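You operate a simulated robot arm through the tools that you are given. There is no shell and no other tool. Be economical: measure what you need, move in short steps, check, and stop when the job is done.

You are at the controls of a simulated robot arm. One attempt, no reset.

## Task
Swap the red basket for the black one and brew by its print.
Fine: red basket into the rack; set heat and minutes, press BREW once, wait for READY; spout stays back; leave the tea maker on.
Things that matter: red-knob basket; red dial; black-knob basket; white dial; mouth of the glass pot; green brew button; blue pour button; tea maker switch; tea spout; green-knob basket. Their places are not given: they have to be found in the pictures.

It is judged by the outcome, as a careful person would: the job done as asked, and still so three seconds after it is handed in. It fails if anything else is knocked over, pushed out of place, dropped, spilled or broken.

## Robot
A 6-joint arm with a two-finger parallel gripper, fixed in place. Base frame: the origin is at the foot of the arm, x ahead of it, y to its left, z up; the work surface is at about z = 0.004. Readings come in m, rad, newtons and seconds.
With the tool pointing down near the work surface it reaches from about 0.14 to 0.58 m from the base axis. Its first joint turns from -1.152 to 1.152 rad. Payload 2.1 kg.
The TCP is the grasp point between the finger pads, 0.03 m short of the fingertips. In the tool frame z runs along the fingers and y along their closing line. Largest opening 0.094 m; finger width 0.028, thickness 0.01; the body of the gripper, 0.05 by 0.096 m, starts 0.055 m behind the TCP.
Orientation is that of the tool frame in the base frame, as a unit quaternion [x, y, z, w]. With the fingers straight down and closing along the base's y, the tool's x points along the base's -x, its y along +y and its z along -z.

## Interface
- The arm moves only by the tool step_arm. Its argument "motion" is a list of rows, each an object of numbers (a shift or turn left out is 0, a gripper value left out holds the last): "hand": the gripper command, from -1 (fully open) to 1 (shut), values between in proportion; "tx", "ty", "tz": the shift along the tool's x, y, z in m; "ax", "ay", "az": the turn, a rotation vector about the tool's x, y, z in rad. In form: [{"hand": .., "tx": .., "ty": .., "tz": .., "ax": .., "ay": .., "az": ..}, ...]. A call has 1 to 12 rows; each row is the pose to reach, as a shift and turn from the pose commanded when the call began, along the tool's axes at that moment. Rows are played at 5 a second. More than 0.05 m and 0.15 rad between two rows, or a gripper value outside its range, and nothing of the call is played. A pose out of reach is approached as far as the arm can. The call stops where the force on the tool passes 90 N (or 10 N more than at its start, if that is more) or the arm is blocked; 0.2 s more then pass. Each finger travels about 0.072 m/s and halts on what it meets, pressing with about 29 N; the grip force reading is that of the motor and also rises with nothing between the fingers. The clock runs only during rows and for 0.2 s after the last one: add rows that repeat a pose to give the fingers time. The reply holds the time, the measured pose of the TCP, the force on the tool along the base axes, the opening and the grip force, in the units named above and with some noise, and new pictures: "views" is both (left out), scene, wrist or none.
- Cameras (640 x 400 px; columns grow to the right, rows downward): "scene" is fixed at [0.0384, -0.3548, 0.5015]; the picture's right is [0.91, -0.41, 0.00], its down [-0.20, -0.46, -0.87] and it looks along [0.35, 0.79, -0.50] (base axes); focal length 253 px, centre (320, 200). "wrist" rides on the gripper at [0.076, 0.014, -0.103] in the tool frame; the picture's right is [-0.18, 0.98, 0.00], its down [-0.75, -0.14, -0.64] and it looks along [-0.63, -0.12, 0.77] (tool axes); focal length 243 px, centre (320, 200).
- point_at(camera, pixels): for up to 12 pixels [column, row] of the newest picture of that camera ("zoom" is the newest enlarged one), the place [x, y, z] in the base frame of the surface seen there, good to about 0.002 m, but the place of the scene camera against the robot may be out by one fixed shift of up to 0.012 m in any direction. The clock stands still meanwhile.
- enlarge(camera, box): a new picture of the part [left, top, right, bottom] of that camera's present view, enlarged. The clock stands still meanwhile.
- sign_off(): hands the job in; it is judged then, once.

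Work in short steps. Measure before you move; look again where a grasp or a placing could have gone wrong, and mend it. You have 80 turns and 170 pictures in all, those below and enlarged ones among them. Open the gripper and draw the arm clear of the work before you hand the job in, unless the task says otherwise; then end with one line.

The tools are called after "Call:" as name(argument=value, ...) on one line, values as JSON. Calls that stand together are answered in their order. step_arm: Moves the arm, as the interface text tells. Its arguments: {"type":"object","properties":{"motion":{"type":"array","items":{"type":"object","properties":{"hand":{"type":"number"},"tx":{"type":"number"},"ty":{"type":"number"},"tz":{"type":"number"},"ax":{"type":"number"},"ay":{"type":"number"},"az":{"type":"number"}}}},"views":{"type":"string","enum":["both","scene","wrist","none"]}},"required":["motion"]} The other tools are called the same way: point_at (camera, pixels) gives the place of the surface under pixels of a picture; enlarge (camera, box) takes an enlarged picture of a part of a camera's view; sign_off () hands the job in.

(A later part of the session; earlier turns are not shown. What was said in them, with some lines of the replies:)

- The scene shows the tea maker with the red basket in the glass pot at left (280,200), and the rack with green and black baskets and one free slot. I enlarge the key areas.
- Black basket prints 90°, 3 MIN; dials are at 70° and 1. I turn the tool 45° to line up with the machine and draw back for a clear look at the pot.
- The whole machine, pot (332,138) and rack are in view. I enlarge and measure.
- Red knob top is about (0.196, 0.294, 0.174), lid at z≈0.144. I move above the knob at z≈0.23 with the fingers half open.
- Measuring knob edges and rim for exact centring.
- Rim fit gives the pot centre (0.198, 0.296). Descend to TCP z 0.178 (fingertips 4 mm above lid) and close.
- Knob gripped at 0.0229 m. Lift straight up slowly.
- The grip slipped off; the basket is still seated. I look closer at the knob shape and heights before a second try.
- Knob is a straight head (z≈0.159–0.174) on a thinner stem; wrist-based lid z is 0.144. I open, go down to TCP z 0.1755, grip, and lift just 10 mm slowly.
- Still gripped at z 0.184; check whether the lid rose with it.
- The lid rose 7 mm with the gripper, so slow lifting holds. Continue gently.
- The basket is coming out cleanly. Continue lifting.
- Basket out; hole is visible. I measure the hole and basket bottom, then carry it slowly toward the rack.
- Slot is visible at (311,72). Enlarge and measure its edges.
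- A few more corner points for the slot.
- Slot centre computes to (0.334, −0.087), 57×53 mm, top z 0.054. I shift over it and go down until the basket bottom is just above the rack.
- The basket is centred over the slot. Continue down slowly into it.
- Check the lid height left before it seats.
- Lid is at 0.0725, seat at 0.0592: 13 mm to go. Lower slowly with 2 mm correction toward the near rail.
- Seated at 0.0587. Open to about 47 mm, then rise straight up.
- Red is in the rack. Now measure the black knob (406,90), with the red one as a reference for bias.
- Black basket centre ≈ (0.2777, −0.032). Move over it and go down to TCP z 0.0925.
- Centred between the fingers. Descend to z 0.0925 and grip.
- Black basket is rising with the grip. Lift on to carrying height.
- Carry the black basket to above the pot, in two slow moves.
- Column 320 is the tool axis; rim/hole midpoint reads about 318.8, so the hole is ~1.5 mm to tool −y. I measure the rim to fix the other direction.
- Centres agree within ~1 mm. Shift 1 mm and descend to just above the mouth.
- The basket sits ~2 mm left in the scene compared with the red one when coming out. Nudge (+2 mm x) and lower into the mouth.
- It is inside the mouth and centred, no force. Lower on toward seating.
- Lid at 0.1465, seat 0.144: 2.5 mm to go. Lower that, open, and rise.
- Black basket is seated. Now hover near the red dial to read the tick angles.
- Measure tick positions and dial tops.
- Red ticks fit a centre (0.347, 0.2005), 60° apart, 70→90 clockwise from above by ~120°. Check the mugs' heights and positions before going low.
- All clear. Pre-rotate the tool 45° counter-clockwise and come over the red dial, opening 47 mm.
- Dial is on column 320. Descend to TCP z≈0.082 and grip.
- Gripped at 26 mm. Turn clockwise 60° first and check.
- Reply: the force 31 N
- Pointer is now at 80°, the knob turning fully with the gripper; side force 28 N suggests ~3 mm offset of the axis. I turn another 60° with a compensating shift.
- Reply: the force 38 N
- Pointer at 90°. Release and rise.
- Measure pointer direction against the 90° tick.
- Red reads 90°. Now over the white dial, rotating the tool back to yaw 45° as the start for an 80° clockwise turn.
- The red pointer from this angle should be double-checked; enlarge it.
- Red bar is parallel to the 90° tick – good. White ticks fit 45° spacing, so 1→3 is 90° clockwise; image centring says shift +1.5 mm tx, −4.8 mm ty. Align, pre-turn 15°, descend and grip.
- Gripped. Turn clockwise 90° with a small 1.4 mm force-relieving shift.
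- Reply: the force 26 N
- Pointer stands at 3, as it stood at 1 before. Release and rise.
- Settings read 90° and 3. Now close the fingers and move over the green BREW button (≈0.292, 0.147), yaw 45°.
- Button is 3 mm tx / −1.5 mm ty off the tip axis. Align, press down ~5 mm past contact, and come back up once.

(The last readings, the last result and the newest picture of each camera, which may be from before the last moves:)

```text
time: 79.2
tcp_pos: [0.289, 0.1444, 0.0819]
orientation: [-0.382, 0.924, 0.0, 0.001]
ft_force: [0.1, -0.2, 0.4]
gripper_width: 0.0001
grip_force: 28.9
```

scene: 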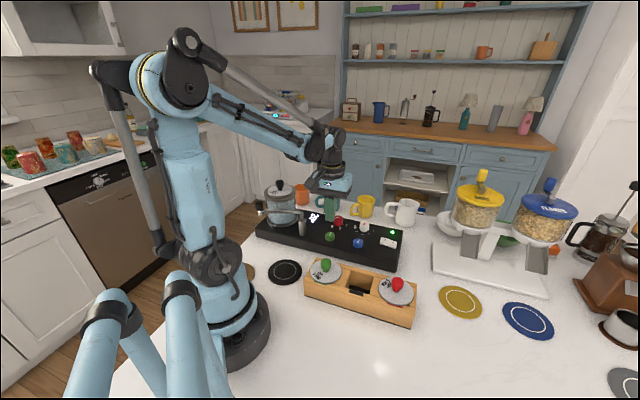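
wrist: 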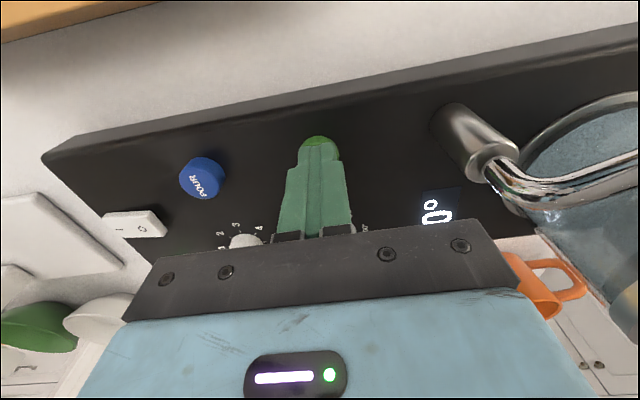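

Little force yet; check the display and button with the scene camera.

Call:
enlarge(camera="scene", box=[290, 195, 380, 260])

Call:
enlarge(camera="wrist", box=[270, 120, 370, 200])

```text
6.15 times, centred on (335, 228) of scene
```

zoom: 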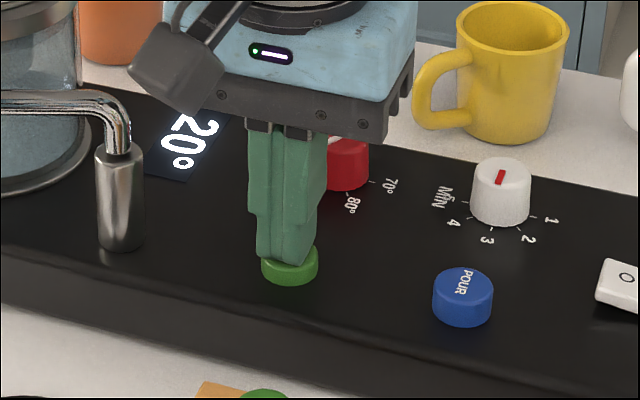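

```text
5.00 times, centred on (320, 160) of wrist
```

zoom: 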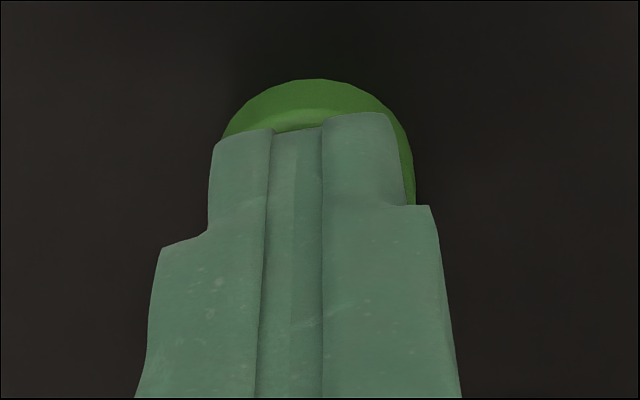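

Continue the same press a little deeper, watching force and display.

Call:
step_arm(motion=[{"tz": 0.001}, {"tz": 0.002}, {"tz": 0.002}], views="none")

Call:
enlarge(camera="scene", box=[290, 195, 380, 260])

```text
time: 80.0
tcp_pos: [0.2903, 0.1424, 0.0799]
orientation: [-0.381, 0.924, 0.001, 0.001]
ft_force: [0.1, 0.2, 2.0]
gripper_width: 0.0
grip_force: 28.8
```

```text
6.15 times, centred on (335, 228) of scene
```

zoom: 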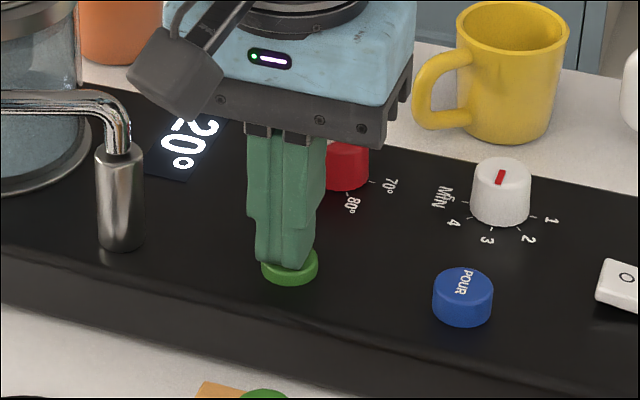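

Force starts to build (2 N): contact. Press further.

Call:
step_arm(motion=[{"tz": 0.001}, {"tz": 0.002}, {"tz": 0.003}], views="none")

Call:
enlarge(camera="scene", box=[290, 195, 380, 260])

```text
time: 80.8
tcp_pos: [0.2885, 0.1439, 0.0771]
orientation: [-0.382, 0.924, 0.001, 0.001]
ft_force: [0.5, 1.3, 2.2]
gripper_width: 0.0
grip_force: 29.2
```

```text
6.15 times, centred on (335, 228) of scene
```

zoom: 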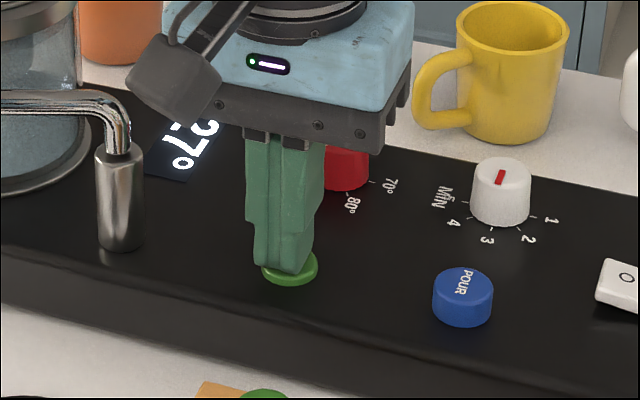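

The display climbs to 27°: brewing has started. Rise clear at once and wait.

Call:
step_arm(motion=[{"tz": -0.01}, {"tz": -0.04}, {"tz": -0.08}, {"tz": -0.12}, {"tz": -0.16}, {"tz": -0.16}, {"tz": -0.16}, {"tz": -0.16}, {"tz": -0.16}, {"tz": -0.16}, {"tz": -0.16}, {"tz": -0.16}], views="wrist")

Call:
enlarge(camera="wrist", box=[180, 20, 460, 200])

```text
time: 83.4
tcp_pos: [0.2899, 0.1414, 0.2378]
orientation: [-0.382, 0.924, 0.0, 0.001]
ft_force: [0.6, 0.0, -0.5]
gripper_width: 0.0002
grip_force: 29.3
```

wrist: 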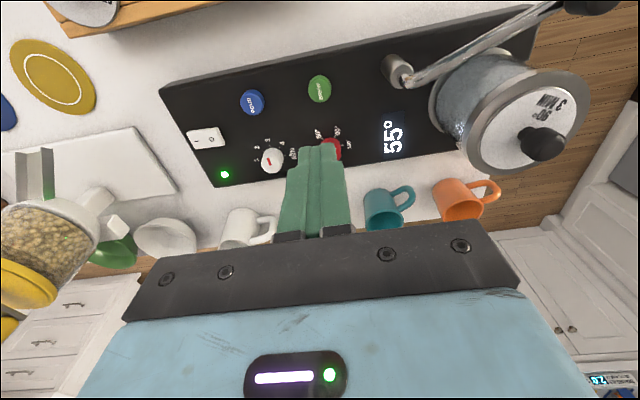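

```text
2.22 times, centred on (320, 110) of wrist
```

zoom: 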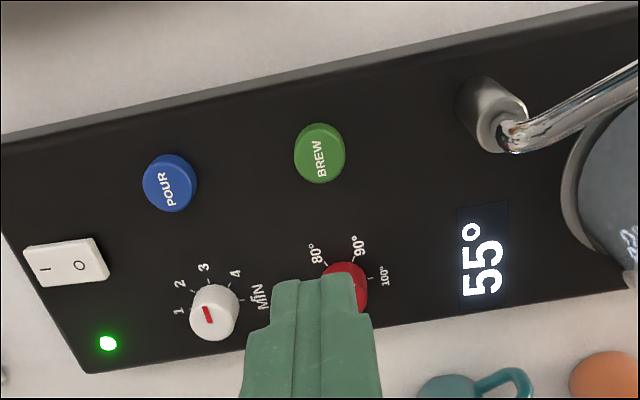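

Heating (55°). Open the fingers, rise a little and wait.

Call:
step_arm(motion=[{"hand": -1, "tz": -0.03, "tx": 0.02}, {"tz": -0.06, "tx": 0.04}, {"tz": -0.08, "tx": 0.06}, {"tz": -0.08, "tx": 0.06}, {"tz": -0.08, "tx": 0.06}, {"tz": -0.08, "tx": 0.06}, {"tz": -0.08, "tx": 0.06}, {"tz": -0.08, "tx": 0.06}, {"tz": -0.08, "tx": 0.06}, {"tz": -0.08, "tx": 0.06}, {"tz": -0.08, "tx": 0.06}, {"tz": -0.08, "tx": 0.06}], views="none")

Call:
step_arm(motion=[{"tz": 0}, {"tz": 0}, {"tz": 0}, {"tz": 0}, {"tz": 0}, {"tz": 0}, {"tz": 0}, {"tz": 0}, {"tz": 0}, {"tz": 0}, {"tz": 0}, {"tz": 0}], views="both")

Call:
enlarge(camera="wrist", box=[220, 40, 440, 180])

```text
time: 86.0
tcp_pos: [0.246, 0.0991, 0.3177]
orientation: [-0.381, 0.924, 0.001, 0.001]
ft_force: [-0.6, -0.6, 0.8]
gripper_width: 0.094
grip_force: 0.0
```

```text
time: 88.6
tcp_pos: [0.2452, 0.0987, 0.3175]
orientation: [-0.381, 0.924, 0.0, 0.001]
ft_force: [-0.4, -0.1, 0.0]
gripper_width: 0.0941
grip_force: 0.0
```

scene: 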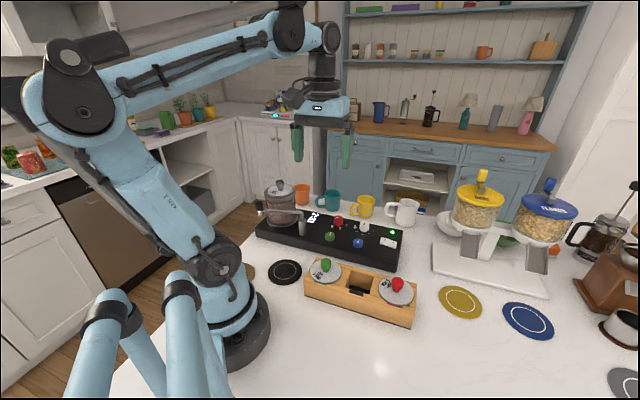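
wrist: 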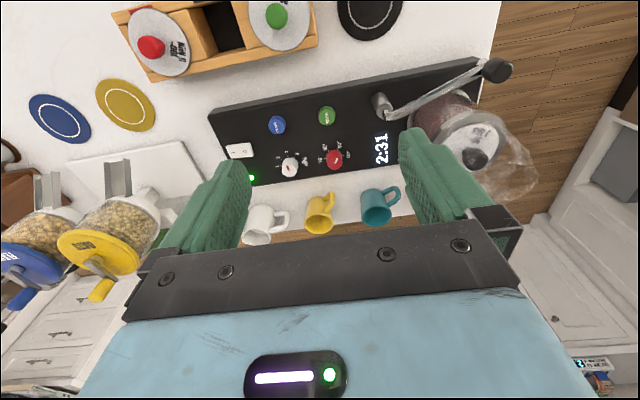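

```text
2.86 times, centred on (330, 110) of wrist
```

zoom: 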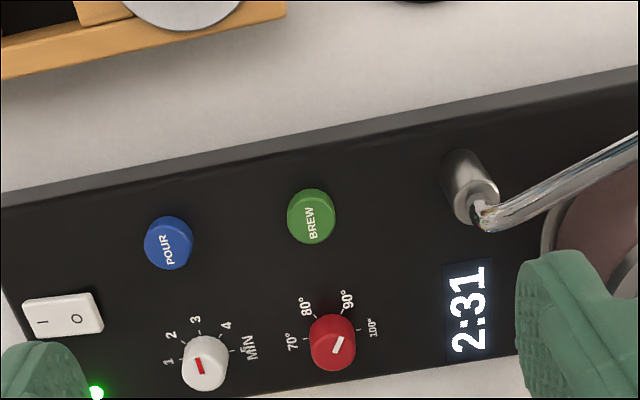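

Heated, and a 3-minute countdown shows 2:31, running fast. Keep waiting.

Call:
step_arm(motion=[{"tz": 0}, {"tz": 0}, {"tz": 0}, {"tz": 0}, {"tz": 0}, {"tz": 0}, {"tz": 0}, {"tz": 0}, {"tz": 0}, {"tz": 0}, {"tz": 0}, {"tz": 0}], views="none")

Call:
step_arm(motion=[{"tz": 0}, {"tz": 0}, {"tz": 0}, {"tz": 0}, {"tz": 0}, {"tz": 0}, {"tz": 0}, {"tz": 0}, {"tz": 0}, {"tz": 0}, {"tz": 0}, {"tz": 0}], views="none")

Call:
step_arm(motion=[{"tz": 0}, {"tz": 0}, {"tz": 0}, {"tz": 0}, {"tz": 0}, {"tz": 0}, {"tz": 0}, {"tz": 0}, {"tz": 0}, {"tz": 0}, {"tz": 0}, {"tz": 0}], views="wrist")

```text
time: 91.2
tcp_pos: [0.2449, 0.0983, 0.3158]
orientation: [-0.382, 0.924, 0.0, 0.0]
ft_force: [-0.4, -0.4, 0.5]
gripper_width: 0.0941
grip_force: 0.0
```

```text
time: 93.8
tcp_pos: [0.246, 0.0989, 0.3174]
orientation: [-0.382, 0.924, 0.001, 0.001]
ft_force: [-0.1, 0.0, -0.6]
gripper_width: 0.0938
grip_force: 0.1
```

```text
time: 96.4
tcp_pos: [0.244, 0.1, 0.3163]
orientation: [-0.382, 0.924, 0.001, 0.001]
ft_force: [-0.3, -0.3, -0.5]
gripper_width: 0.0939
grip_force: 0.1
```

wrist: 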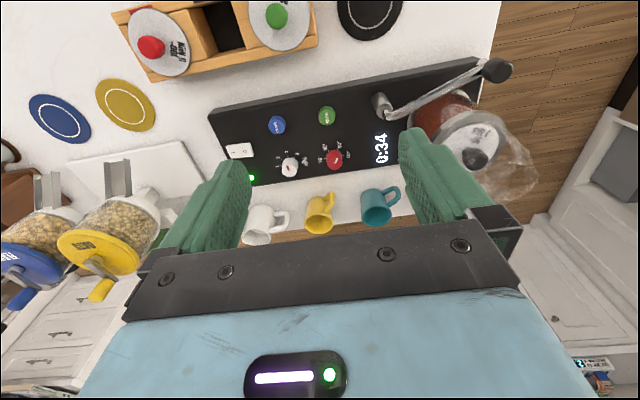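

0:34 left, about 2.5 more seconds. Wait on.

Call:
step_arm(motion=[{"tz": 0}, {"tz": 0}, {"tz": 0}, {"tz": 0}, {"tz": 0}, {"tz": 0}, {"tz": 0}, {"tz": 0}, {"tz": 0}, {"tz": 0}, {"tz": 0}, {"tz": 0}], views="none")

Call:
step_arm(motion=[{"tz": 0}, {"tz": 0}, {"tz": 0}, {"tz": 0}, {"tz": 0}, {"tz": 0}])

Call:
enlarge(camera="wrist", box=[220, 40, 440, 180])

Call:
enlarge(camera="scene", box=[240, 170, 420, 330])

```text
time: 99.0
tcp_pos: [0.2452, 0.0987, 0.3163]
orientation: [-0.382, 0.924, 0.0, 0.001]
ft_force: [0.1, 0.3, 0.0]
gripper_width: 0.0943
grip_force: 0.0
```

```text
time: 100.4
tcp_pos: [0.2454, 0.0987, 0.3168]
orientation: [-0.381, 0.925, 0.0, 0.001]
ft_force: [1.1, 0.4, 0.1]
gripper_width: 0.0942
grip_force: 0.0
```

scene: 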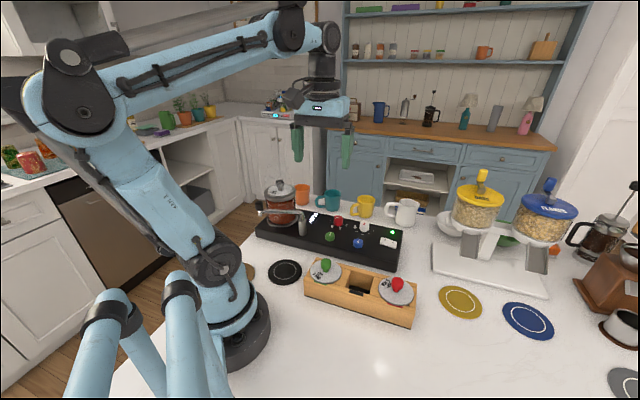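
wrist: 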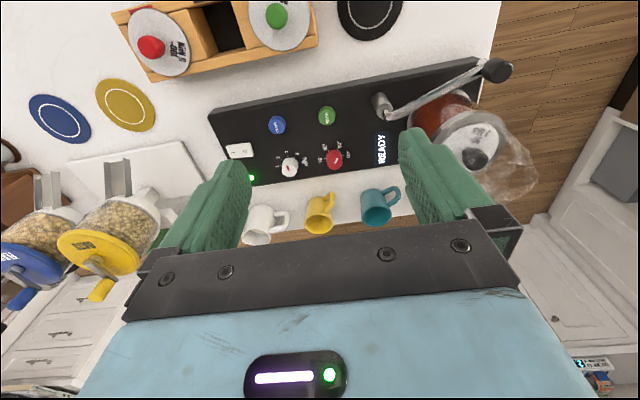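

```text
2.86 times, centred on (330, 110) of wrist
```

zoom: 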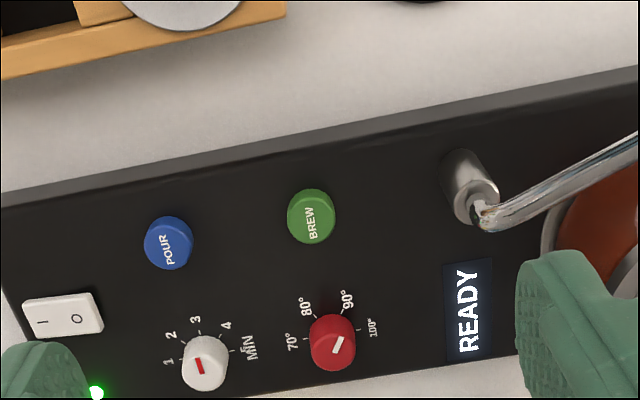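

```text
2.50 times, centred on (330, 250) of scene
```

zoom: 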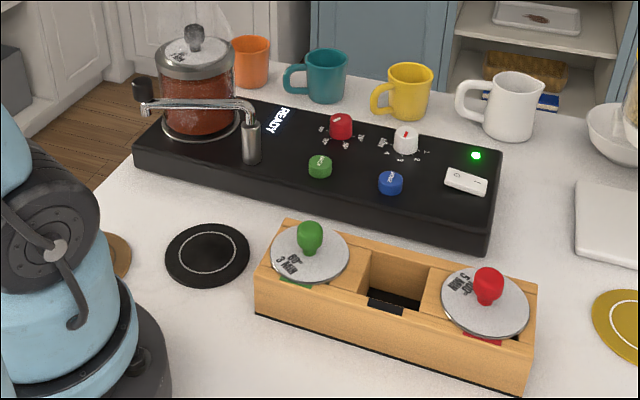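

The display reads READY, the tea maker's light is on, the spout is unmoved, the red basket is in the rack, and the gripper is open and clear. Handing in.

Call:
sign_off()

```text
The job is handed in.
```

The red basket is in the rack and the black one is in the pot, brewed at 90° for 3 minutes to READY with one BREW press; the spout stayed back and the tea maker is still on.
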